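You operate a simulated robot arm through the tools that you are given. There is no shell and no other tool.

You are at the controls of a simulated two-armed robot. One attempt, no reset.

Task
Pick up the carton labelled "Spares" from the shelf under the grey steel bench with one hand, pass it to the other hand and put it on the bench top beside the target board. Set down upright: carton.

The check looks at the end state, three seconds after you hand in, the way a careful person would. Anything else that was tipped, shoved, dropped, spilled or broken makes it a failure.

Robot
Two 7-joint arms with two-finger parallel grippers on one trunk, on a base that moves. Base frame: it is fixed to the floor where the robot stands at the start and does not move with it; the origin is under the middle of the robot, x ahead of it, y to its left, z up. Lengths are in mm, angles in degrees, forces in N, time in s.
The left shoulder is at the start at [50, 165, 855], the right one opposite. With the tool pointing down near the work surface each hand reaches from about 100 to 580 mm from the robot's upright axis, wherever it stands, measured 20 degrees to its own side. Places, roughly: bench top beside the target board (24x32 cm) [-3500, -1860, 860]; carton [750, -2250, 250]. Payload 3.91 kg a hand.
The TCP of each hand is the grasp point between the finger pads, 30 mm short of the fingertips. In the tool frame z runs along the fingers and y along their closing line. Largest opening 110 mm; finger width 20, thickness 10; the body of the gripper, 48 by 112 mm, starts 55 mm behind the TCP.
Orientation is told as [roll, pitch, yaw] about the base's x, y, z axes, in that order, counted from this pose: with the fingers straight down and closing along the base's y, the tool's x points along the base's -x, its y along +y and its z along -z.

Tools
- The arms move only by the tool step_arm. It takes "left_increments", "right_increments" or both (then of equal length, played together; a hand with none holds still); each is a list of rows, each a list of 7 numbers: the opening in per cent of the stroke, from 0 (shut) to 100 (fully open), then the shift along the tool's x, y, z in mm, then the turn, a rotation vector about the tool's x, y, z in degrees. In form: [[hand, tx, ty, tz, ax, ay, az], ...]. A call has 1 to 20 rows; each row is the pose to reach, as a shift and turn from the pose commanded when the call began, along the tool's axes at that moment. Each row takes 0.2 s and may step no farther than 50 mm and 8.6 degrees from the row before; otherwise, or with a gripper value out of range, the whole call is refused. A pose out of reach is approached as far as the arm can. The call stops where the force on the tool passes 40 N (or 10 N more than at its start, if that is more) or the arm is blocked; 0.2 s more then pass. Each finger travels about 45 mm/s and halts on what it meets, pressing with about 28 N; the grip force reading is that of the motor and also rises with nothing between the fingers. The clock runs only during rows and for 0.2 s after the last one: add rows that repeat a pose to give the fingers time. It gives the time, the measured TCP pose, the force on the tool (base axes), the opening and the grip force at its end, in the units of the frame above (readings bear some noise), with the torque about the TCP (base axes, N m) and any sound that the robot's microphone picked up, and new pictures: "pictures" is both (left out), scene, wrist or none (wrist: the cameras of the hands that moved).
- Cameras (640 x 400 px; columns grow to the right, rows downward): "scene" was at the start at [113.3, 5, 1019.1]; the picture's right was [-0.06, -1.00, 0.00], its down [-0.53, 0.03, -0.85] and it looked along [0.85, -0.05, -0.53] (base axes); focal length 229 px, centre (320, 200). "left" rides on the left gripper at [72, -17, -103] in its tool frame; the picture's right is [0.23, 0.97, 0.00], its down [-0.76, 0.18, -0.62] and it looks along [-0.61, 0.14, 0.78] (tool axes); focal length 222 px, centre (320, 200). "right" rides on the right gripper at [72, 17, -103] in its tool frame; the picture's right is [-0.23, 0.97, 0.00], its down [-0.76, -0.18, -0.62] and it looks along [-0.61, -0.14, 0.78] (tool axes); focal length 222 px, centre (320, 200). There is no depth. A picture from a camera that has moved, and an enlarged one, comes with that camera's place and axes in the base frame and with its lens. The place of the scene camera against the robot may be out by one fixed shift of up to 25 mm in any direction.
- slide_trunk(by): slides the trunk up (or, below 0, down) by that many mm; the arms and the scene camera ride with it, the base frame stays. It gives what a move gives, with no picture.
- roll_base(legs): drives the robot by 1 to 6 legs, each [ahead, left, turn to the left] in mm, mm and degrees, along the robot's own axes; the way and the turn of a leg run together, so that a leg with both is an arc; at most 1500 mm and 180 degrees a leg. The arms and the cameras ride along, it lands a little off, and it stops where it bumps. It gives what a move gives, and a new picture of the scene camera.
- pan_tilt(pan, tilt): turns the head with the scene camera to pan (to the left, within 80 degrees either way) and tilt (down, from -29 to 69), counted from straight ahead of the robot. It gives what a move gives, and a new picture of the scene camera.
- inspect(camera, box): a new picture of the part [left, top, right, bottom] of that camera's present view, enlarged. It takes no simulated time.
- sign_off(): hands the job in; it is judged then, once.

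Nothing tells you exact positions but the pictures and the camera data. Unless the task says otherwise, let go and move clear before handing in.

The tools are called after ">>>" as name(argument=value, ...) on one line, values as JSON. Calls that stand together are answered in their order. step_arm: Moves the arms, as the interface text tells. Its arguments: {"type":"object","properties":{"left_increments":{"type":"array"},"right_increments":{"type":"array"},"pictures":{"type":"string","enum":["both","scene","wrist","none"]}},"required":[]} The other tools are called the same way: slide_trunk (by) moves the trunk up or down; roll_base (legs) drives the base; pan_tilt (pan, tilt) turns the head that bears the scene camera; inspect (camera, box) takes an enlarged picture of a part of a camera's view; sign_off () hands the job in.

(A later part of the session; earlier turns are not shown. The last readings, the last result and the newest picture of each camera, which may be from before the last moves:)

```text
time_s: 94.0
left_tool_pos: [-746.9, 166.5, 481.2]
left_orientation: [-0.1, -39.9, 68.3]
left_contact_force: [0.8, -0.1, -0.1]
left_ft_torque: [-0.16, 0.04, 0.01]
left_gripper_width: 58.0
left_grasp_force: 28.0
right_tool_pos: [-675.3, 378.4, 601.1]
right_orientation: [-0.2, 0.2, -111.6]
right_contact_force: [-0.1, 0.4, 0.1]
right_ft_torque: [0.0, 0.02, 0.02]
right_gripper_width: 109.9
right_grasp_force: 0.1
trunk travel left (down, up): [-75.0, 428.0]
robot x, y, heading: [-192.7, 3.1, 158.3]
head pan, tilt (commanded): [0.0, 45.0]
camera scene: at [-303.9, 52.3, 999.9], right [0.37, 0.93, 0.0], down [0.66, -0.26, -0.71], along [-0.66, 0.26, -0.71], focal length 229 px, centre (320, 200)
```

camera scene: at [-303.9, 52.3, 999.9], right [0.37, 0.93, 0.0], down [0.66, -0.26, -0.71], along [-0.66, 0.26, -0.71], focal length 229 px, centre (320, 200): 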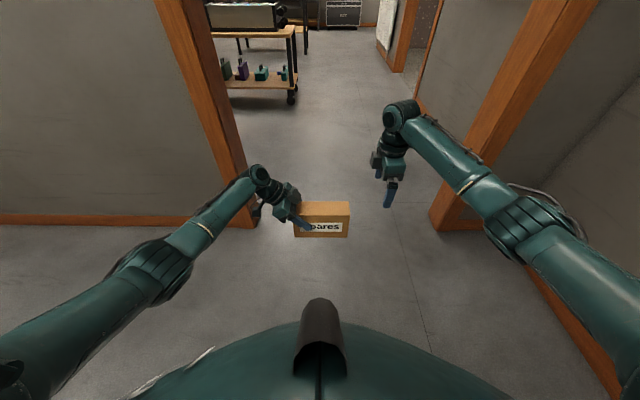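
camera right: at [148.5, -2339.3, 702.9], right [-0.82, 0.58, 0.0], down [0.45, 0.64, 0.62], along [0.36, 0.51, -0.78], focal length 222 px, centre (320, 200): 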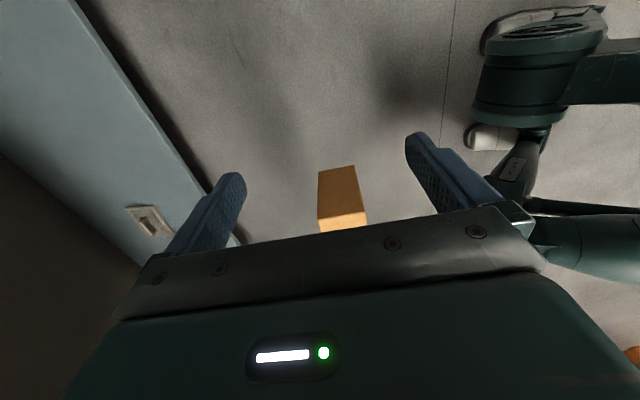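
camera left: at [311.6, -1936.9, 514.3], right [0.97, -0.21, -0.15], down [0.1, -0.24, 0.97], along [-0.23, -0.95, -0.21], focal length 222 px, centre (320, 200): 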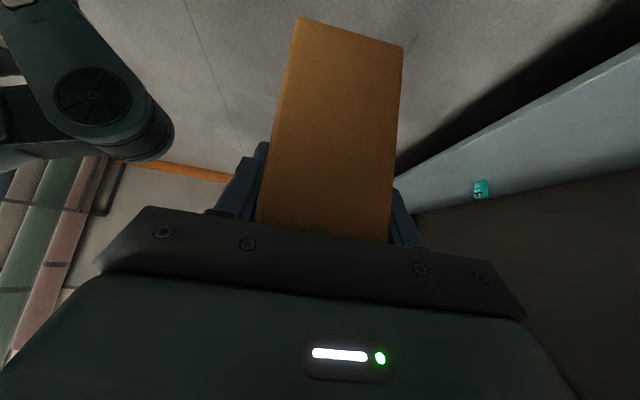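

My profile is narrower now. I'll zoom in on both jamb feet for accurate alignment.

>>> inspect(camera="scene", box=[180, 150, 300, 250])

>>> inspect(camera="scene", box=[380, 150, 500, 250])

```text
4.00 times, centred on (240, 200) of scene
camera zoom: at [-303.9, 52.3, 999.9], right [0.37, 0.93, 0.0], down [0.66, -0.26, -0.71], along [-0.66, 0.26, -0.71], focal length 916 px, centre (640, 200)
```

zoom: 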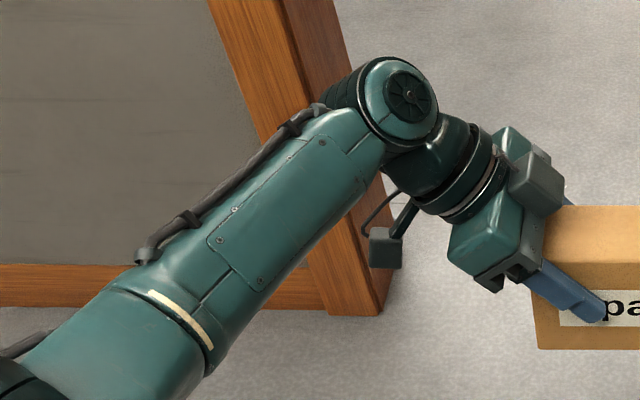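

```text
4.00 times, centred on (440, 200) of scene
camera zoom: at [-303.9, 52.3, 999.9], right [0.37, 0.93, 0.0], down [0.66, -0.26, -0.71], along [-0.66, 0.26, -0.71], focal length 916 px, centre (-160, 200)
```

zoom: 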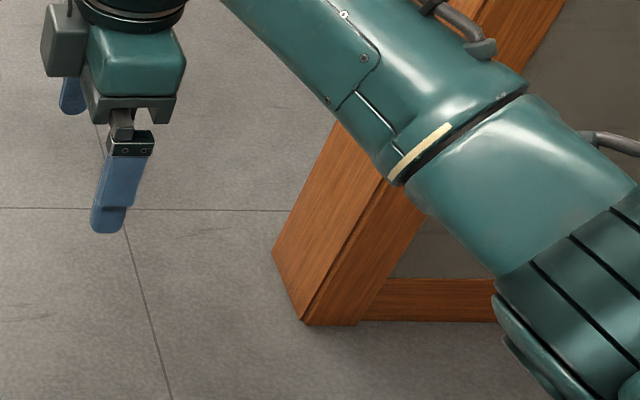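

The opening runs from +364 to -633 mm laterally (996 mm), centre 135 mm to my right. I'll sidestep to the centre, square up, and drive through.

>>> roll_base(legs=[[0, -135, -0.8], [800, 0, 0]])

```text
time_s: 99.7
left_tool_pos: [-1438.7, 609.7, 481.1]
left_orientation: [-0.1, -39.9, 67.1]
left_contact_force: [-0.2, -0.2, -0.9]
left_ft_torque: [-0.16, 0.05, -0.01]
left_gripper_width: 57.9
left_grasp_force: 28.2
right_tool_pos: [-1361.9, 818.7, 601.6]
right_orientation: [-0.1, 0.2, -112.7]
right_contact_force: [0.3, -0.2, 0.9]
right_ft_torque: [-0.02, -0.01, -0.01]
right_gripper_width: 110.0
right_grasp_force: 0.1
trunk travel left (down, up): [-75.0, 428.0]
robot x, y, heading: [-889.1, 435.7, 157.4]
head pan, tilt (commanded): [0.0, 45.0]
camera scene: at [-997.2, 486.8, 999.8], right [0.39, 0.92, 0.0], down [0.65, -0.27, -0.71], along [-0.65, 0.27, -0.71], focal length 229 px, centre (320, 200)
```

scene: 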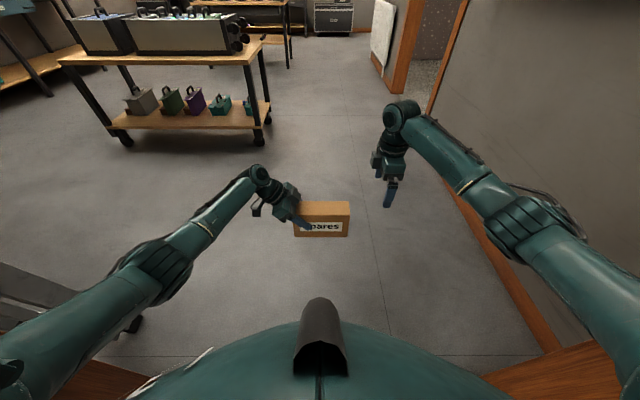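

I'm in the doorway, with clearance on both sides; a grey wheeled object stands to the near left. I'll look left before going on.

>>> pan_tilt(pan=50, tilt=25)

>>> pan_tilt(pan=15, tilt=10)

```text
time_s: 100.9
left_tool_pos: [-1436.9, 609.8, 481.6]
left_orientation: [-0.1, -40.0, 67.2]
left_contact_force: [-0.2, 0.2, -0.3]
left_ft_torque: [-0.17, 0.09, -0.01]
left_gripper_width: 58.1
left_grasp_force: 28.4
right_tool_pos: [-1361.6, 818.9, 601.0]
right_orientation: [-0.1, 0.2, -112.7]
right_contact_force: [-0.2, 0.8, 1.2]
right_ft_torque: [0.01, -0.03, 0.0]
right_gripper_width: 109.9
right_grasp_force: 0.0
trunk travel left (down, up): [-75.0, 428.0]
robot x, y, heading: [-888.8, 430.0, 157.3]
head pan, tilt (commanded): [50.0, 25.0]
camera scene: at [-1004.1, 413.2, 1030.4], right [-0.46, 0.89, 0.0], down [0.38, 0.19, -0.91], along [-0.81, -0.42, -0.42], focal length 229 px, centre (320, 200)
```

scene: 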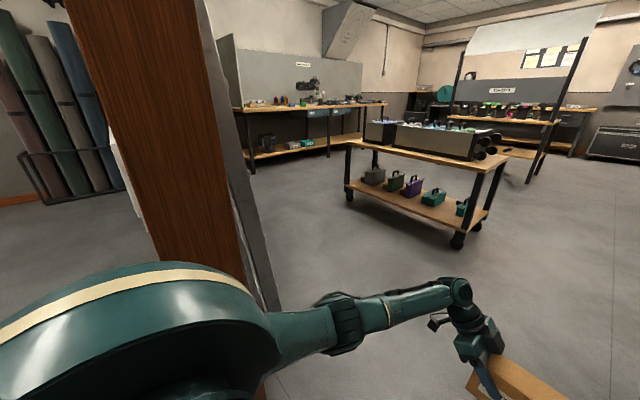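

```text
time_s: 101.9
left_tool_pos: [-1438.1, 610.3, 480.8]
left_orientation: [-0.1, -39.9, 67.2]
left_contact_force: [-0.4, 1.0, 0.6]
left_ft_torque: [-0.17, 0.06, 0.03]
left_gripper_width: 58.0
left_grasp_force: 28.1
right_tool_pos: [-1361.6, 819.4, 600.9]
right_orientation: [-0.1, 0.2, -112.6]
right_contact_force: [-0.1, -0.9, 0.4]
right_ft_torque: [0.01, -0.03, -0.03]
right_gripper_width: 110.0
right_grasp_force: 0.1
trunk travel left (down, up): [-75.0, 428.0]
robot x, y, heading: [-892.9, 438.7, 157.3]
head pan, tilt (commanded): [15.0, 10.0]
camera scene: at [-1014.4, 467.8, 1054.7], right [0.13, 0.99, 0.0], down [0.17, -0.02, -0.98], along [-0.98, 0.13, -0.17], focal length 229 px, centre (320, 200)
```

scene: 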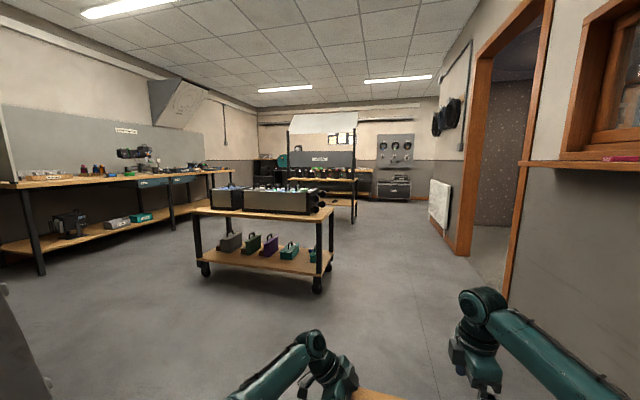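

The target direction points at the wooden workbench along the left wall. I'll zoom in there.

>>> pan_tilt(pan=55, tilt=10)

>>> inspect(camera="scene", box=[220, 120, 440, 260])

>>> inspect(camera="scene", box=[250, 150, 350, 215])

```text
time_s: 103.0
left_tool_pos: [-1438.5, 609.9, 480.7]
left_orientation: [-0.2, -40.0, 67.1]
left_contact_force: [0.6, -0.2, -0.1]
left_ft_torque: [-0.14, 0.05, 0.03]
left_gripper_width: 58.0
left_grasp_force: 27.8
right_tool_pos: [-1362.6, 820.0, 600.3]
right_orientation: [-0.2, 0.2, -112.6]
right_contact_force: [-0.1, 0.0, 0.7]
right_ft_torque: [0.0, 0.0, 0.0]
right_gripper_width: 110.0
right_grasp_force: 0.0
trunk travel left (down, up): [-75.0, 428.0]
robot x, y, heading: [-890.5, 433.9, 157.3]
head pan, tilt (commanded): [55.0, 10.0]
camera scene: at [-1000.9, 405.8, 1054.8], right [-0.53, 0.85, 0.0], down [0.15, 0.09, -0.98], along [-0.83, -0.53, -0.17], focal length 229 px, centre (320, 200)
```

scene: 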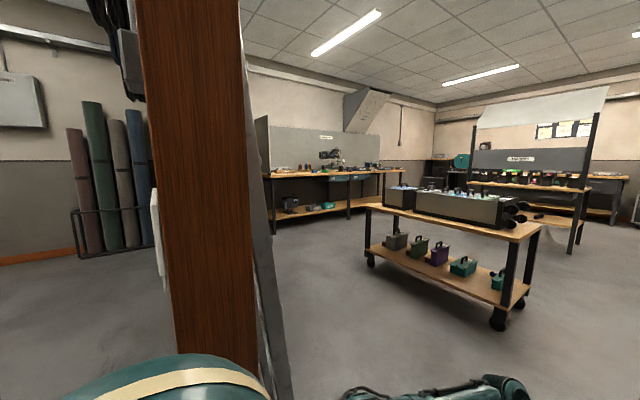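

```text
2.86 times, centred on (330, 190) of scene
camera zoom: at [-1000.9, 405.8, 1054.8], right [-0.53, 0.85, 0.0], down [0.15, 0.09, -0.98], along [-0.83, -0.53, -0.17], focal length 654 px, centre (291, 229)
```

zoom: 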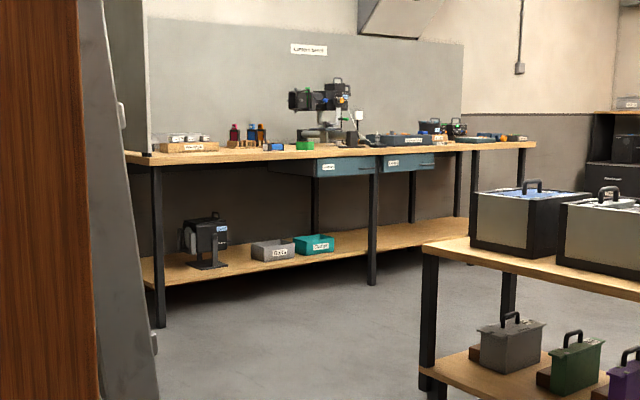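

```text
6.15 times, centred on (300, 182) of scene
camera zoom: at [-1000.9, 405.8, 1054.8], right [-0.53, 0.85, 0.0], down [0.15, 0.09, -0.98], along [-0.83, -0.53, -0.17], focal length 1409 px, centre (443, 308)
```

zoom: 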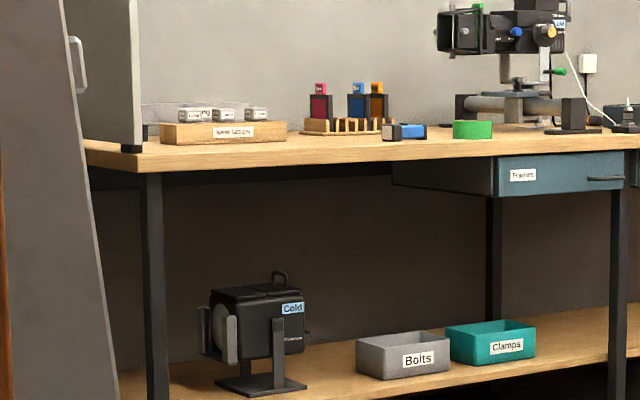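

The target area is the left end of that wooden workbench (front-left leg ≈ [-3335, -1854], bench running along heading ~157°). I'll drive out of the doorway, turn left to face the bench, and look again.

>>> roll_base(legs=[[1120, 0, 0], [0, 0, 90]])

>>> pan_tilt(pan=0, tilt=15)

```text
time_s: 112.5
left_tool_pos: [-2107.9, 328.0, 481.5]
left_orientation: [0.0, -39.8, 156.4]
left_contact_force: [0.3, 0.5, 0.0]
left_ft_torque: [-0.05, -0.16, 0.01]
left_gripper_width: 58.2
left_grasp_force: 28.1
right_tool_pos: [-2316.3, 407.7, 600.4]
right_orientation: [-0.1, 0.2, -23.6]
right_contact_force: [0.0, -0.1, 0.4]
right_ft_torque: [0.0, 0.01, 0.01]
right_gripper_width: 110.0
right_grasp_force: 0.1
trunk travel left (down, up): [-75.0, 428.0]
robot x, y, heading: [-1922.4, 875.2, -113.6]
head pan, tilt (commanded): [55.0, 10.0]
camera scene: at [-1892.6, 777.1, 1054.8], right [-0.85, -0.52, 0.0], down [-0.09, 0.15, -0.98], along [0.51, -0.84, -0.17], focal length 229 px, centre (320, 200)
```

scene: 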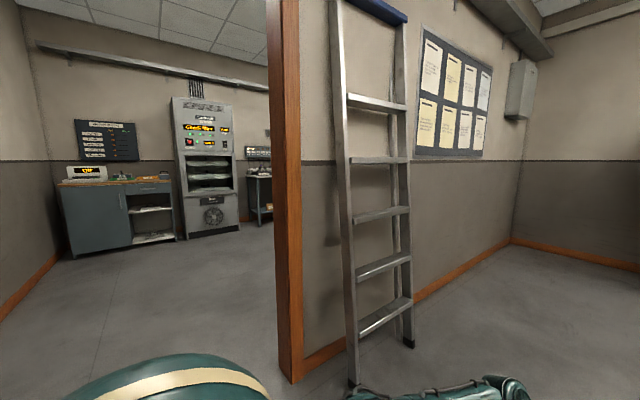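

```text
time_s: 113.7
left_tool_pos: [-2108.4, 327.8, 481.6]
left_orientation: [-0.1, -39.9, 156.3]
left_contact_force: [-0.3, -0.8, 0.6]
left_ft_torque: [-0.08, -0.14, -0.01]
left_gripper_width: 58.0
left_grasp_force: 28.0
right_tool_pos: [-2317.2, 406.5, 600.7]
right_orientation: [-0.1, 0.3, -23.7]
right_contact_force: [0.4, -0.7, -0.6]
right_ft_torque: [0.01, 0.06, 0.01]
right_gripper_width: 110.2
right_grasp_force: 0.0
trunk travel left (down, up): [-75.0, 428.0]
robot x, y, heading: [-1925.5, 875.6, -113.6]
head pan, tilt (commanded): [0.0, 15.0]
camera scene: at [-1978.4, 770.8, 1046.6], right [-0.92, 0.4, 0.0], down [0.1, 0.24, -0.97], along [-0.39, -0.89, -0.26], focal length 229 px, centre (320, 200)
```

scene: 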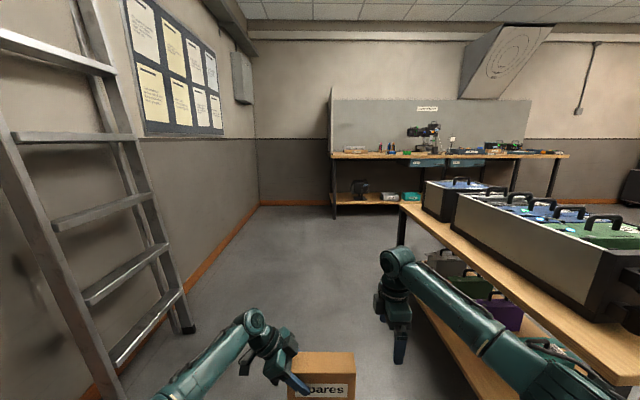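

A ladder leans on the left and a trolley stands close on my right. I'll zoom in on the bench before choosing a path between them.

>>> inspect(camera="scene", box=[320, 90, 580, 230])

>>> inspect(camera="scene", box=[320, 110, 450, 190])

>>> inspect(camera="scene", box=[380, 190, 640, 400])

```text
2.46 times, centred on (450, 160) of scene
camera zoom: at [-1978.4, 770.8, 1046.6], right [-0.92, 0.4, 0.0], down [0.1, 0.24, -0.97], along [-0.39, -0.89, -0.26], focal length 564 px, centre (0, 298)
```

zoom: 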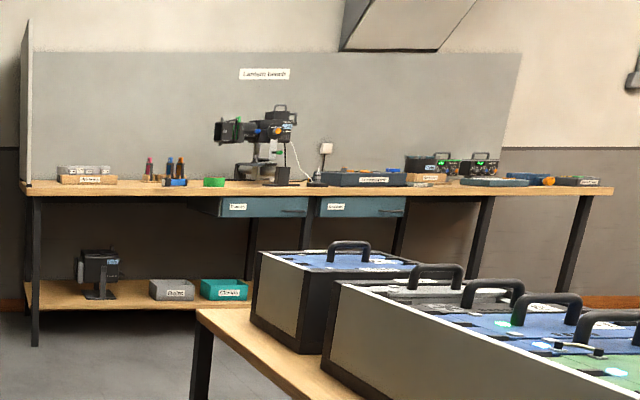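

```text
4.92 times, centred on (385, 150) of scene
camera zoom: at [-1978.4, 770.8, 1046.6], right [-0.92, 0.4, 0.0], down [0.1, 0.24, -0.97], along [-0.39, -0.89, -0.26], focal length 1127 px, centre (0, 446)
```

zoom: 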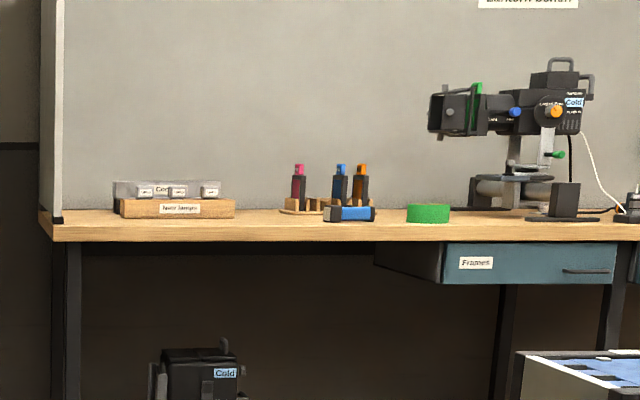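

```text
1.90 times, centred on (510, 295) of scene
camera zoom: at [-1978.4, 770.8, 1046.6], right [-0.92, 0.4, 0.0], down [0.1, 0.24, -0.97], along [-0.39, -0.89, -0.26], focal length 436 px, centre (-42, 19)
```

zoom: 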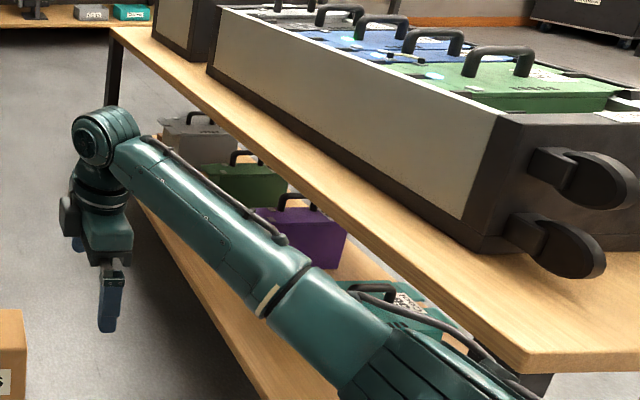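

The vertical board at the bench's left end (the lantern points at it) is the target board; the set-down area is the bench top next to it. I'll sidestep away from the trolley and drive toward the bench.

>>> roll_base(legs=[[0, 170, 0], [1500, 0, 0]])

>>> slide_trunk(by=200)

>>> pan_tilt(pan=-10, tilt=20)

```text
time_s: 122.9
left_tool_pos: [-2530.0, -1112.1, 480.6]
left_orientation: [-0.1, -39.9, 157.2]
left_contact_force: [-0.1, -0.1, 0.5]
left_ft_torque: [-0.07, -0.13, -0.01]
left_gripper_width: 58.1
left_grasp_force: 28.3
right_tool_pos: [-2739.9, -1038.5, 599.6]
right_orientation: [-0.2, 0.2, -22.9]
right_contact_force: [-0.5, 1.1, 0.1]
right_ft_torque: [-0.01, -0.01, -0.03]
right_gripper_width: 110.0
right_grasp_force: 0.1
trunk travel left (down, up): [-75.0, 428.0]
robot x, y, heading: [-2354.7, -568.7, -112.5]
head pan, tilt (commanded): [0.0, 15.0]
camera scene: at [-2406.1, -668.3, 1046.6], right [-0.92, 0.39, 0.0], down [0.1, 0.24, -0.97], along [-0.37, -0.89, -0.26], focal length 229 px, centre (320, 200)
```

scene: 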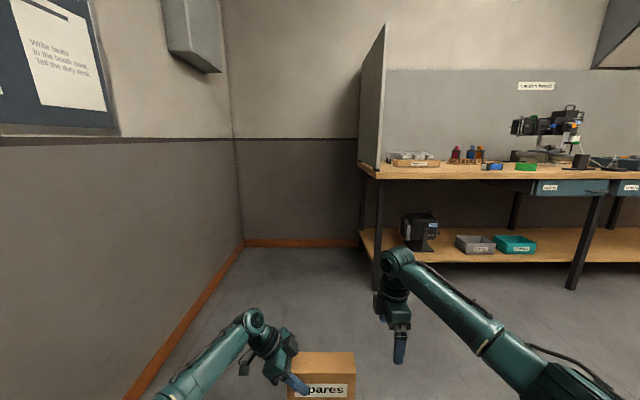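

```text
time_s: 125.0
left_tool_pos: [-2529.1, -1113.6, 681.7]
left_orientation: [-0.2, -39.9, 157.3]
left_contact_force: [0.3, -0.1, -3.2]
left_ft_torque: [-0.09, -0.14, 0.02]
left_gripper_width: 57.9
left_grasp_force: 27.7
right_tool_pos: [-2739.6, -1036.8, 800.3]
right_orientation: [0.0, 0.3, -22.8]
right_contact_force: [-0.1, 0.5, 0.7]
right_ft_torque: [0.01, 0.0, 0.0]
right_gripper_width: 109.9
right_grasp_force: 0.1
trunk travel left (down, up): [-275.0, 228.0]
robot x, y, heading: [-2350.5, -563.5, -112.8]
head pan, tilt (commanded): [0.0, 15.0]
```

```text
time_s: 125.8
left_tool_pos: [-2529.8, -1113.5, 681.7]
left_orientation: [-0.1, -39.9, 157.2]
left_contact_force: [-0.3, 0.6, -2.5]
left_ft_torque: [-0.08, -0.13, -0.01]
left_gripper_width: 57.9
left_grasp_force: 27.4
right_tool_pos: [-2739.7, -1037.6, 801.3]
right_orientation: [-0.1, 0.2, -22.8]
right_contact_force: [0.0, 0.5, 0.6]
right_ft_torque: [-0.01, 0.01, 0.01]
right_gripper_width: 110.1
right_grasp_force: 0.1
trunk travel left (down, up): [-275.0, 228.0]
robot x, y, heading: [-2351.4, -567.8, -112.7]
head pan, tilt (commanded): [-10.0, 20.0]
camera scene: at [-2420.3, -660.6, 1238.5], right [-0.84, 0.54, 0.0], down [0.18, 0.29, -0.94], along [-0.51, -0.79, -0.34], focal length 229 px, centre (320, 200)
```

scene: 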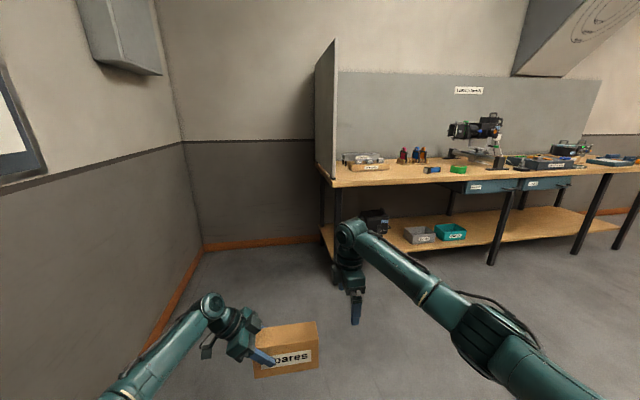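

Closer now, from a higher viewpoint: the bench's left end has an upright partition board. I'll zoom in on the surface.

>>> inspect(camera="scene", box=[300, 30, 620, 230])

>>> inspect(camera="scene", box=[310, 130, 470, 230])

```text
2.00 times, centred on (460, 130) of scene
camera zoom: at [-2420.3, -660.6, 1238.5], right [-0.84, 0.54, 0.0], down [0.18, 0.29, -0.94], along [-0.51, -0.79, -0.34], focal length 458 px, centre (40, 340)
```

zoom: 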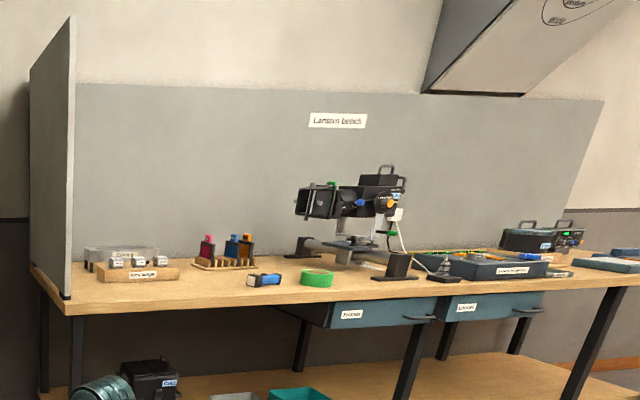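

```text
4.00 times, centred on (390, 180) of scene
camera zoom: at [-2420.3, -660.6, 1238.5], right [-0.84, 0.54, 0.0], down [0.18, 0.29, -0.94], along [-0.51, -0.79, -0.34], focal length 916 px, centre (40, 280)
```

zoom: 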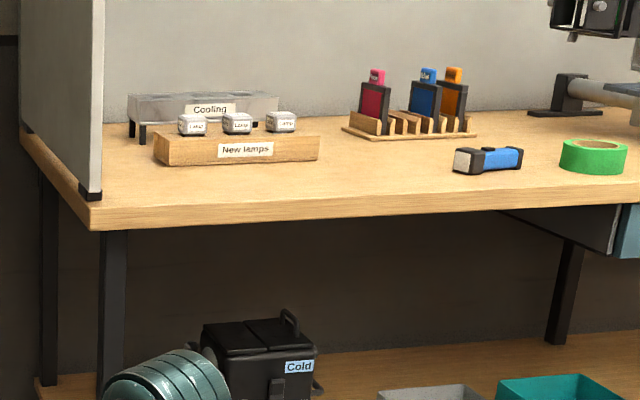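

The free area is the bench's front-left surface between the board and the torch, in front of the "New lamps" block. Placing with the wrist leaning left would hit the board, so I'll swing the carton 90° so the hand leans back toward me. First I'll retract the right arm.

>>> step_arm(right_increments=[[100, 10, 38, 0, 0, 0, 0], [100, 22, 77, 0, 0, 0, 0], [100, 35, 116, 0, 0, 0, 0], [100, 48, 155, 0, 0, 0, 0], [100, 62, 194, 0, 0, 0, 0], [100, 76, 233, 0, 0, 0, 0], [100, 90, 270, 0, 0, 0, 0], [100, 90, 270, 0, 0, 0, 0]], pictures="none")

>>> step_arm(left_increments=[[0, 0, 0, 0, -5.26, 0, -6.26], [0, 0, 0, 0, -10.5, 0, -12.5], [0, 0, 0, 0, -15.8, 0, -18.8], [0, 0, 0, 0, -21.0, 0, -25.0], [0, 0, 0, 0, -26.3, 0, -31.3], [0, 0, 0, 0, -31.6, 0, -37.6], [0, 0, 0, 0, -36.8, 0, -43.8], [0, 0, 0, 0, -42.1, 0, -50.1], [0, 0, 0, 0, -47.3, 0, -56.4], [0, 0, 0, 0, -52.6, 0, -62.7], [0, 0, 0, 0, -57.85, 0, -68.95], [0, 0, 0, 0, -57.85, 0, -68.95]], pictures="both")

```text
time_s: 127.5
left_tool_pos: [-2527.6, -1114.1, 680.5]
left_orientation: [-0.2, -39.9, 157.2]
left_contact_force: [-0.1, -0.1, -2.5]
left_ft_torque: [-0.04, -0.14, 0.0]
left_gripper_width: 57.7
left_grasp_force: 28.4
right_tool_pos: [-2718.2, -754.9, 800.5]
right_orientation: [0.0, -0.1, -22.8]
right_contact_force: [-0.6, 0.5, 0.4]
right_ft_torque: [-0.02, 0.03, 0.0]
right_gripper_width: 110.2
right_grasp_force: 0.0
trunk travel left (down, up): [-275.0, 228.0]
robot x, y, heading: [-2350.6, -567.2, -112.8]
head pan, tilt (commanded): [-10.0, 20.0]
```

```text
time_s: 130.2
left_tool_pos: [-2529.1, -1112.7, 681.1]
left_orientation: [0.0, -39.9, -112.7]
left_contact_force: [-0.6, -0.3, -2.2]
left_ft_torque: [0.08, -0.1, -0.02]
left_gripper_width: 57.9
left_grasp_force: 27.4
right_tool_pos: [-2717.7, -754.2, 800.2]
right_orientation: [-0.2, 0.2, -22.8]
right_contact_force: [-0.5, -0.9, 0.4]
right_ft_torque: [0.01, -0.02, -0.02]
right_gripper_width: 110.0
right_grasp_force: 0.1
trunk travel left (down, up): [-275.0, 228.0]
robot x, y, heading: [-2352.0, -564.9, -112.5]
head pan, tilt (commanded): [-10.0, 20.0]
camera scene: at [-2420.4, -660.6, 1238.5], right [-0.84, 0.54, 0.0], down [0.18, 0.29, -0.94], along [-0.51, -0.79, -0.34], focal length 229 px, centre (320, 200)
camera left: at [-2497.4, -995.6, 713.6], right [0.97, -0.22, -0.15], down [0.09, -0.24, 0.97], along [-0.24, -0.95, -0.21], focal length 222 px, centre (320, 200)
```

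scene: 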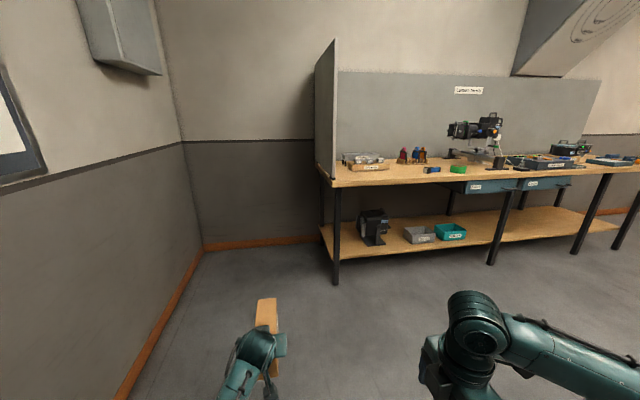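
left: 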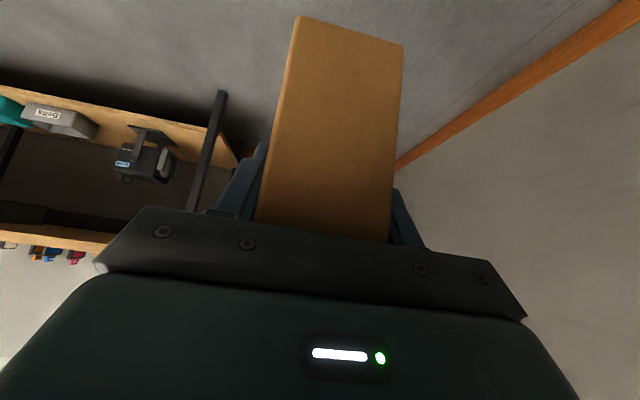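

The carton now points forward with the hand leaning back toward me. I'll raise the trunk fully, then move to a stand-off in front of the bench's left end.

>>> slide_trunk(by=225)

>>> roll_base(legs=[[500, 0, 0], [0, -590, 0]])

>>> pan_tilt(pan=0, tilt=35)

```text
time_s: 132.5
left_tool_pos: [-2529.3, -1112.9, 905.8]
left_orientation: [0.1, -39.9, -113.0]
left_contact_force: [0.8, -0.5, -3.4]
left_ft_torque: [0.15, -0.07, 0.02]
left_gripper_width: 58.3
left_grasp_force: 27.7
right_tool_pos: [-2717.9, -754.0, 1025.0]
right_orientation: [-0.1, 0.1, -22.8]
right_contact_force: [0.6, -0.1, 0.2]
right_ft_torque: [0.02, 0.04, 0.0]
right_gripper_width: 109.8
right_grasp_force: 0.0
trunk travel left (down, up): [-500.0, 3.0]
robot x, y, heading: [-2353.7, -566.1, -112.5]
head pan, tilt (commanded): [-10.0, 20.0]
```

```text
time_s: 140.7
left_tool_pos: [-3270.5, -1342.7, 905.6]
left_orientation: [0.0, -39.9, -113.3]
left_contact_force: [0.6, -0.4, -2.7]
left_ft_torque: [0.12, -0.06, 0.01]
left_gripper_width: 57.8
left_grasp_force: 27.7
right_tool_pos: [-3459.0, -984.1, 1025.0]
right_orientation: [-0.2, 0.1, -23.1]
right_contact_force: [0.9, -0.5, -0.2]
right_ft_torque: [0.02, 0.0, -0.01]
right_gripper_width: 109.8
right_grasp_force: 0.1
trunk travel left (down, up): [-500.0, 3.0]
robot x, y, heading: [-3094.6, -798.0, -112.9]
head pan, tilt (commanded): [-10.0, 20.0]
camera scene: at [-3159.9, -891.0, 1463.5], right [-0.84, 0.55, 0.0], down [0.19, 0.29, -0.94], along [-0.51, -0.79, -0.34], focal length 229 px, centre (320, 200)
```

scene: 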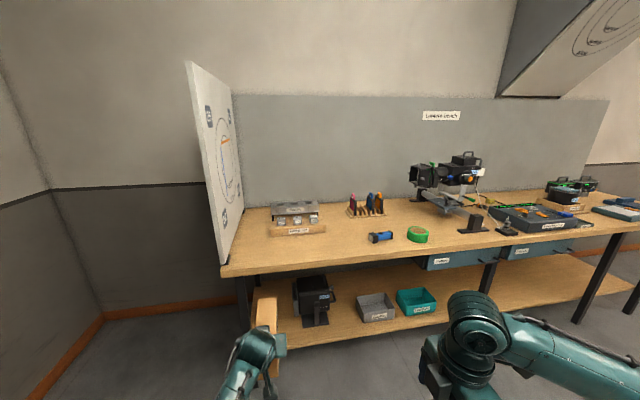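

```text
time_s: 141.5
left_tool_pos: [-3271.9, -1342.4, 906.2]
left_orientation: [0.1, -39.9, -113.3]
left_contact_force: [0.3, 0.4, -2.8]
left_ft_torque: [0.16, -0.08, 0.01]
left_gripper_width: 58.0
left_grasp_force: 28.1
right_tool_pos: [-3457.9, -983.7, 1024.1]
right_orientation: [0.0, 0.1, -23.1]
right_contact_force: [-1.1, -0.3, 0.5]
right_ft_torque: [-0.03, 0.03, 0.0]
right_gripper_width: 110.0
right_grasp_force: 0.0
trunk travel left (down, up): [-500.0, 3.0]
robot x, y, heading: [-3092.4, -793.3, -113.0]
head pan, tilt (commanded): [0.0, 35.0]
camera scene: at [-3143.5, -894.0, 1439.7], right [-0.92, 0.39, 0.0], down [0.22, 0.53, -0.82], along [-0.32, -0.75, -0.57], focal length 229 px, centre (320, 200)
```

scene: 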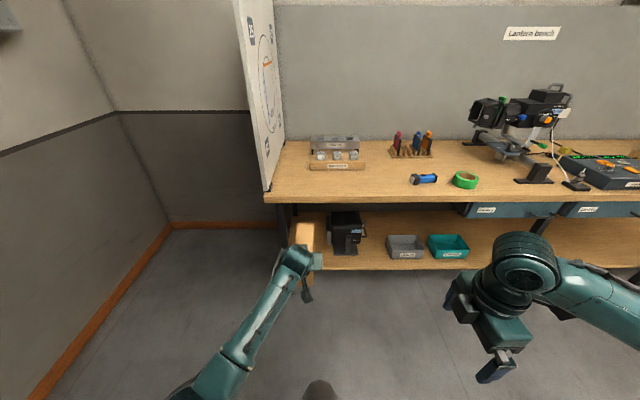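

The upright board at the bench's left end carries the target markings, so that's the target board. I'll zoom in and measure the free area.

>>> inspect(camera="scene", box=[240, 110, 480, 260])

>>> inspect(camera="scene", box=[250, 130, 390, 215])

```text
2.67 times, centred on (360, 185) of scene
camera zoom: at [-3143.5, -894.0, 1439.7], right [-0.92, 0.39, 0.0], down [0.22, 0.53, -0.82], along [-0.32, -0.75, -0.57], focal length 610 px, centre (213, 240)
```

zoom: 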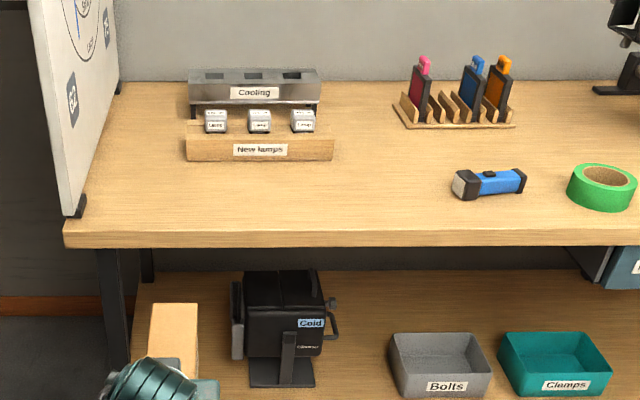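

```text
4.57 times, centred on (320, 172) of scene
camera zoom: at [-3143.5, -894.0, 1439.7], right [-0.92, 0.39, 0.0], down [0.22, 0.53, -0.82], along [-0.32, -0.75, -0.57], focal length 1046 px, centre (320, 326)
```

zoom: 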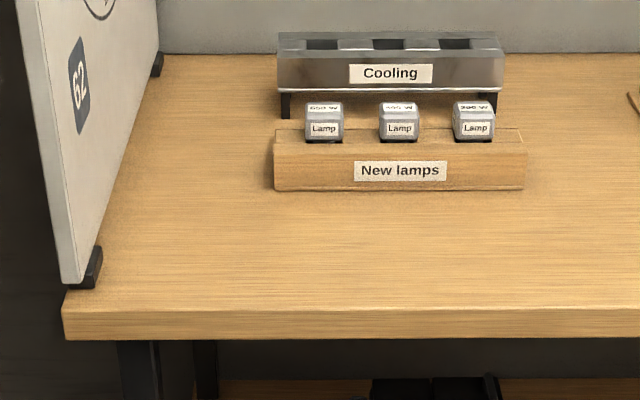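

The free strip beside the board is about 250 mm deep in front of the "New lamps" block. I aim for the carton centre ~197 mm from the bench's left end and ~130 mm behind the front edge. I'll raise the left arm, then drive closer.

>>> step_arm(left_increments=[[0, -13, 0, -16, 0, 0, 0], [0, -27, 0, -32, 0, 0, 0], [0, -40, 0, -48, 0, 0, 0], [0, -54, 0, -64, 0, 0, 0], [0, -67.5, 0, -80.4, 0, 0, 0], [0, -67.5, 0, -80.4, 0, 0, 0]], pictures="none")

>>> roll_base(legs=[[300, 7, 0]])

>>> inspect(camera="left", box=[0, 0, 640, 400])

```text
time_s: 142.9
left_tool_pos: [-3272.0, -1341.9, 1011.0]
left_orientation: [0.1, -40.0, -113.3]
left_contact_force: [-0.2, -0.4, -3.9]
left_ft_torque: [0.15, -0.08, 0.03]
left_gripper_width: 57.9
left_grasp_force: 28.0
right_tool_pos: [-3457.9, -983.7, 1025.6]
right_orientation: [-0.1, 0.3, -23.1]
right_contact_force: [0.8, 0.5, -0.5]
right_ft_torque: [0.01, 0.04, 0.0]
right_gripper_width: 109.8
right_grasp_force: 0.0
trunk travel left (down, up): [-500.0, 3.0]
robot x, y, heading: [-3090.7, -794.3, -112.8]
head pan, tilt (commanded): [0.0, 35.0]
```

```text
time_s: 144.9
left_tool_pos: [-3383.8, -1621.9, 1011.0]
left_orientation: [0.1, -39.7, -113.1]
left_contact_force: [0.5, 0.0, -3.7]
left_ft_torque: [0.17, -0.06, 0.0]
left_gripper_width: 57.8
left_grasp_force: 28.6
right_tool_pos: [-3566.7, -1261.1, 1024.7]
right_orientation: [0.0, 0.2, -22.8]
right_contact_force: [0.7, 0.0, 0.5]
right_ft_torque: [-0.01, 0.04, -0.01]
right_gripper_width: 110.0
right_grasp_force: 0.0
trunk travel left (down, up): [-500.0, 3.0]
robot x, y, heading: [-3201.6, -1072.6, -113.1]
head pan, tilt (commanded): [0.0, 35.0]
camera scene: at [-3253.6, -1172.2, 1439.5], right [-0.92, 0.39, 0.0], down [0.22, 0.53, -0.82], along [-0.32, -0.75, -0.57], focal length 229 px, centre (320, 200)
```

scene: 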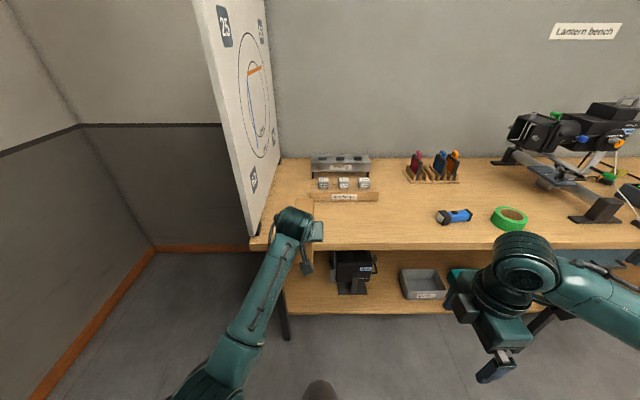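

```text
1.00 times, centred on (320, 200) of left (not enlarged: the box is as wide or as high as the picture)
camera zoom: at [-3348.9, -1503.2, 1043.9], right [0.96, -0.22, -0.14], down [0.09, -0.24, 0.97], along [-0.25, -0.95, -0.21], focal length 222 px, centre (320, 200)
```

zoom: 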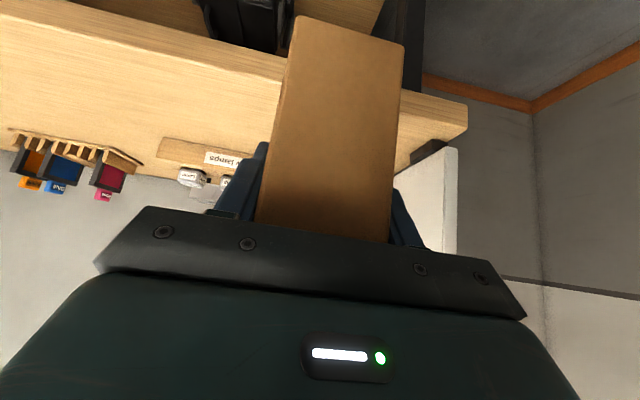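

The left wrist camera now sees the bench edge and board. I'll zoom in to triangulate the bench's position and height from this accurate camera.

>>> inspect(camera="left", box=[380, 70, 500, 170])

>>> inspect(camera="left", box=[0, 0, 280, 210])

>>> inspect(camera="scene", box=[230, 140, 420, 280])

```text
4.00 times, centred on (440, 120) of left
camera zoom: at [-3348.9, -1503.2, 1043.9], right [0.96, -0.22, -0.14], down [0.09, -0.24, 0.97], along [-0.25, -0.95, -0.21], focal length 888 px, centre (-160, 520)
```

zoom: 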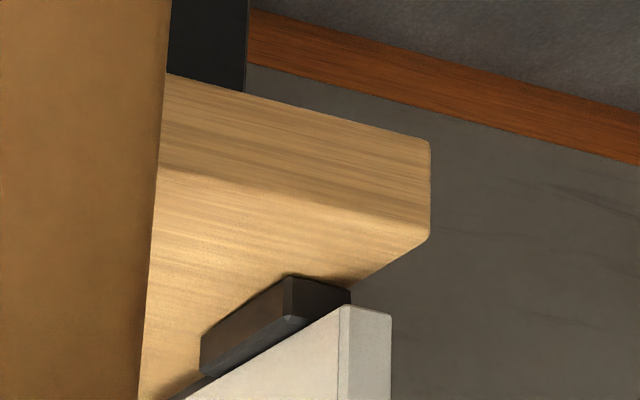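

```text
1.90 times, centred on (140, 105) of left
camera zoom: at [-3348.9, -1503.2, 1043.9], right [0.96, -0.22, -0.14], down [0.09, -0.24, 0.97], along [-0.25, -0.95, -0.21], focal length 423 px, centre (663, 381)
```

zoom: 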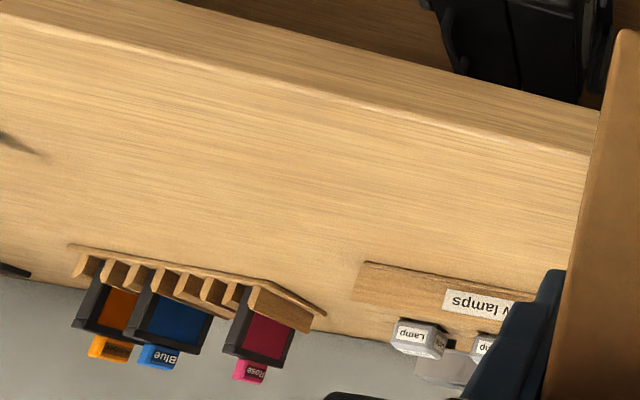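

```text
2.86 times, centred on (325, 210) of scene
camera zoom: at [-3253.6, -1172.2, 1439.5], right [-0.92, 0.39, 0.0], down [0.22, 0.53, -0.82], along [-0.32, -0.75, -0.57], focal length 654 px, centre (306, 171)
```

zoom: 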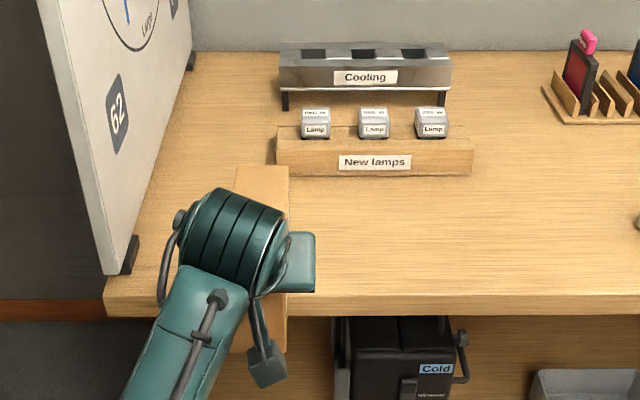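

Wrist and scene views agree: bench top z≈859, front edge 690 mm ahead, left corner 248 mm to my left; carton hangs with its bottom ~82 mm below the left TCP. I'll drive the last 188 mm with the carton 70 mm above the surface.

>>> roll_base(legs=[[188, 0, 0]])

>>> inspect(camera="left", box=[0, 0, 640, 400])

>>> inspect(camera="scene", box=[200, 160, 440, 310])

```text
time_s: 146.5
left_tool_pos: [-3455.2, -1794.2, 1010.7]
left_orientation: [0.1, -39.9, -113.1]
left_contact_force: [1.1, -0.6, -3.0]
left_ft_torque: [0.18, -0.06, 0.01]
left_gripper_width: 58.0
left_grasp_force: 27.9
right_tool_pos: [-3640.2, -1436.4, 1024.3]
right_orientation: [0.0, 0.2, -22.9]
right_contact_force: [0.1, 0.1, -0.1]
right_ft_torque: [0.04, -0.04, 0.02]
right_gripper_width: 110.1
right_grasp_force: 0.1
trunk travel left (down, up): [-500.0, 3.0]
robot x, y, heading: [-3275.4, -1245.2, -113.2]
head pan, tilt (commanded): [0.0, 35.0]
camera scene: at [-3327.0, -1346.0, 1439.5], right [-0.92, 0.39, 0.0], down [0.22, 0.53, -0.82], along [-0.32, -0.75, -0.57], focal length 229 px, centre (320, 200)
```

scene: 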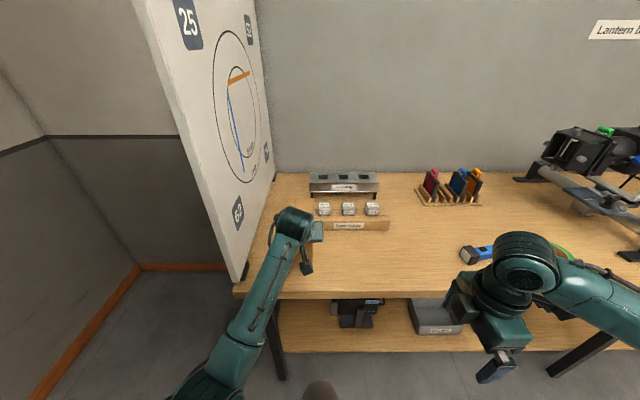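

```text
1.00 times, centred on (320, 200) of left (not enlarged: the box is as wide or as high as the picture)
camera zoom: at [-3422.2, -1676.9, 1043.8], right [0.96, -0.22, -0.14], down [0.09, -0.24, 0.97], along [-0.25, -0.95, -0.21], focal length 222 px, centre (320, 200)
```

zoom: 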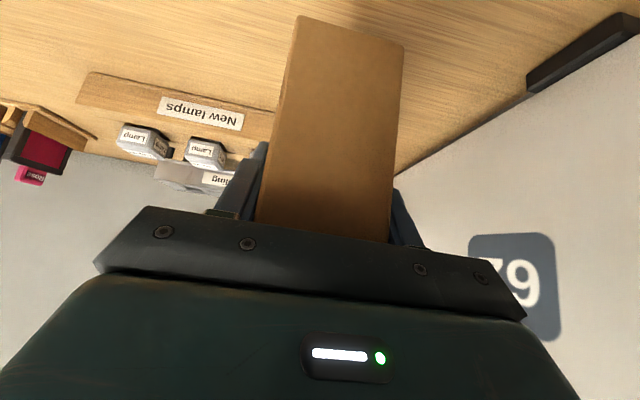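

```text
2.67 times, centred on (320, 235) of scene
camera zoom: at [-3327.0, -1346.0, 1439.5], right [-0.92, 0.39, 0.0], down [0.22, 0.53, -0.82], along [-0.32, -0.75, -0.57], focal length 610 px, centre (320, 107)
```

zoom: 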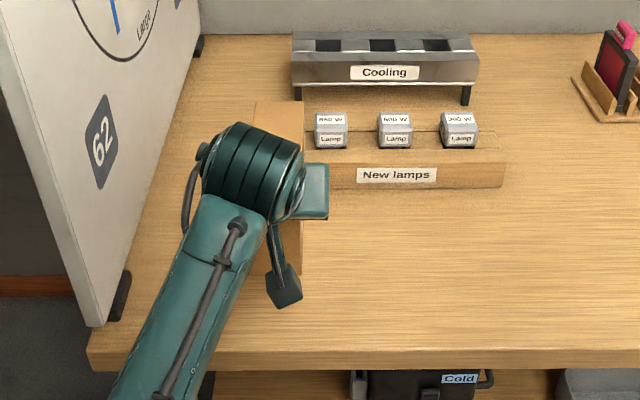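

The carton hovers over the free area. I'll zoom with the wrist camera to confirm clearance to the "New lamps" block before lowering.

>>> inspect(camera="left", box=[60, 20, 320, 200])

>>> inspect(camera="left", box=[380, 0, 640, 180])

```text
2.22 times, centred on (190, 110) of left
camera zoom: at [-3422.2, -1676.9, 1043.8], right [0.96, -0.22, -0.14], down [0.09, -0.24, 0.97], along [-0.25, -0.95, -0.21], focal length 494 px, centre (609, 400)
```

zoom: 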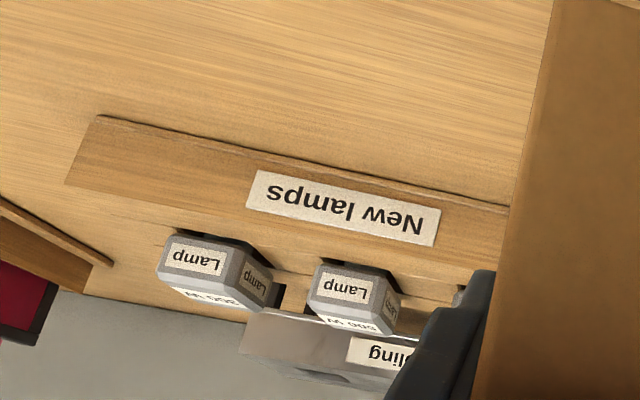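

```text
2.22 times, centred on (510, 90) of left
camera zoom: at [-3422.2, -1676.9, 1043.8], right [0.96, -0.22, -0.14], down [0.09, -0.24, 0.97], along [-0.25, -0.95, -0.21], focal length 494 px, centre (-102, 444)
```

zoom: 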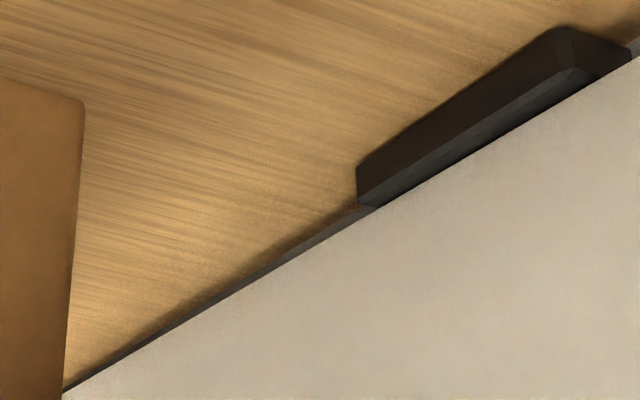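

Clearance to the block is ~45–55 mm and to the board ample. I'll lower the carton 50 mm first.

>>> step_arm(left_increments=[[0, 8, 0, 9.6, 0, 0, 0], [0, 16, 0, 19.2, 0, 0, 0], [0, 24, 0, 28.8, 0, 0, 0], [0, 32, 0, 38.4, 0, 0, 0], [0, 32, 0, 38.4, 0, 0, 0]], pictures="both")

>>> inspect(camera="scene", box=[200, 160, 440, 310])

```text
time_s: 147.7
left_tool_pos: [-3454.8, -1794.1, 961.4]
left_orientation: [0.1, -40.0, -113.2]
left_contact_force: [1.5, -1.0, -2.5]
left_ft_torque: [0.12, -0.07, 0.0]
left_gripper_width: 57.7
left_grasp_force: 28.0
right_tool_pos: [-3641.1, -1435.2, 1025.4]
right_orientation: [-0.2, 0.0, -22.9]
right_contact_force: [-0.6, -0.1, -1.3]
right_ft_torque: [0.03, 0.0, -0.01]
right_gripper_width: 110.0
right_grasp_force: 0.1
trunk travel left (down, up): [-500.0, 3.0]
robot x, y, heading: [-3274.3, -1250.3, -112.9]
head pan, tilt (commanded): [0.0, 35.0]
camera scene: at [-3326.6, -1345.2, 1439.6], right [-0.92, 0.39, 0.0], down [0.22, 0.53, -0.82], along [-0.32, -0.75, -0.57], focal length 229 px, centre (320, 200)
camera left: at [-3421.5, -1676.3, 993.9], right [0.96, -0.22, -0.14], down [0.09, -0.24, 0.97], along [-0.25, -0.95, -0.21], focal length 222 px, centre (320, 200)
```

scene: 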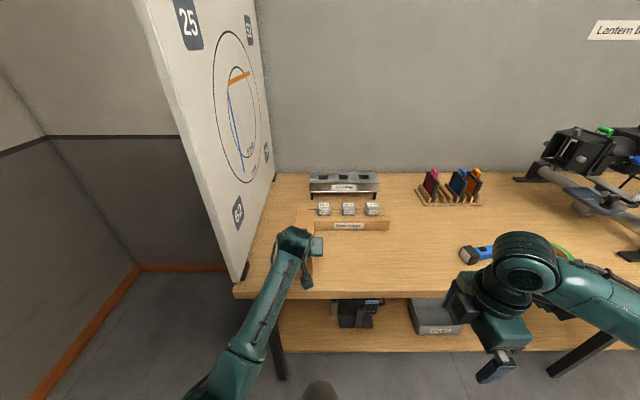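
left: 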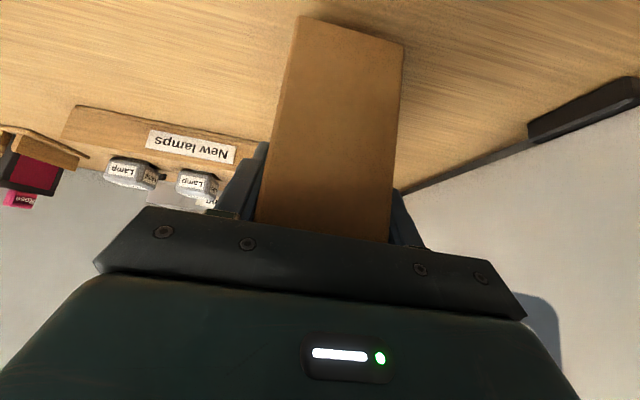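

```text
2.67 times, centred on (320, 235) of scene
camera zoom: at [-3326.6, -1345.2, 1439.6], right [-0.92, 0.39, 0.0], down [0.22, 0.53, -0.82], along [-0.32, -0.75, -0.57], focal length 610 px, centre (320, 107)
```

zoom: 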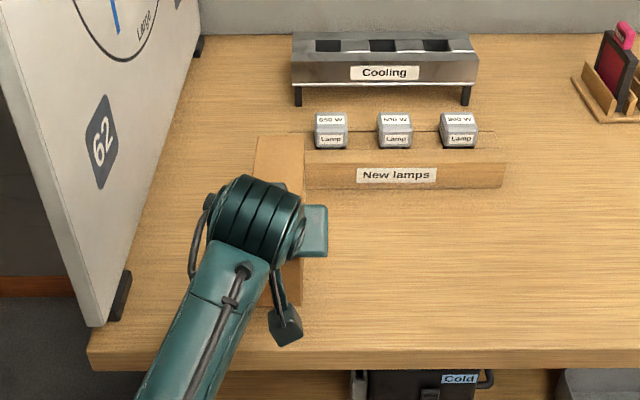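

About 20 mm above the surface. Lowering another 12 mm, then in small steps watching the force.

>>> step_arm(left_increments=[[0, 2.6, 0, 3.1, 0, 0, 0], [0, 5.1, 0, 6.1, 0, 0, 0], [0, 7.7, 0, 9.2, 0, 0, 0], [0, 7.7, 0, 9.2, 0, 0, 0]], pictures="wrist")

>>> step_arm(left_increments=[[0, 1.3, 0, 1.5, 0, 0, 0], [0, 2.6, 0, 3.1, 0, 0, 0], [0, 2.6, 0, 3.1, 0, 0, 0]], pictures="none")

```text
time_s: 148.7
left_tool_pos: [-3452.3, -1799.3, 953.3]
left_orientation: [0.4, -40.4, -113.1]
left_contact_force: [0.6, 0.3, -2.7]
left_ft_torque: [0.14, -0.03, 0.05]
left_gripper_width: 57.9
left_grasp_force: 28.4
right_tool_pos: [-3640.7, -1435.7, 1024.8]
right_orientation: [-0.1, 0.1, -23.0]
right_contact_force: [-0.8, 0.6, 0.6]
right_ft_torque: [0.01, -0.01, 0.0]
right_gripper_width: 110.0
right_grasp_force: 0.0
trunk travel left (down, up): [-500.0, 3.0]
robot x, y, heading: [-3277.0, -1248.8, -112.8]
head pan, tilt (commanded): [0.0, 35.0]
camera left: at [-3420.0, -1680.5, 984.0], right [0.97, -0.22, -0.14], down [0.09, -0.23, 0.97], along [-0.25, -0.95, -0.2], focal length 222 px, centre (320, 200)
```

left: 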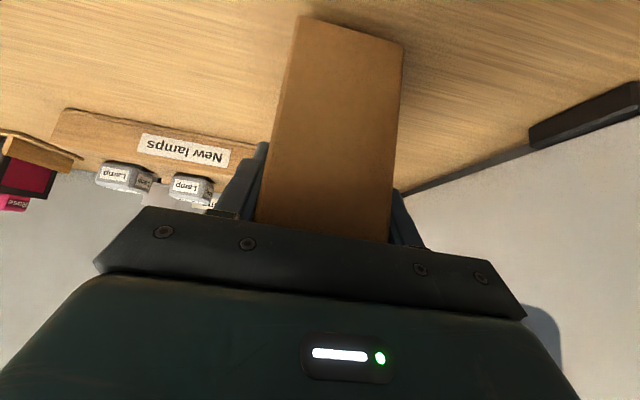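

```text
time_s: 149.5
left_tool_pos: [-3449.4, -1801.7, 949.8]
left_orientation: [1.1, -40.6, -113.5]
left_contact_force: [0.5, -0.6, -3.8]
left_ft_torque: [0.14, -0.06, -0.02]
left_gripper_width: 57.8
left_grasp_force: 27.8
right_tool_pos: [-3639.9, -1436.5, 1024.9]
right_orientation: [0.0, 0.1, -23.0]
right_contact_force: [0.5, -0.4, 0.3]
right_ft_torque: [0.01, 0.0, -0.03]
right_gripper_width: 109.9
right_grasp_force: 0.0
trunk travel left (down, up): [-500.0, 3.0]
robot x, y, heading: [-3278.3, -1247.6, -112.9]
head pan, tilt (commanded): [0.0, 35.0]
```

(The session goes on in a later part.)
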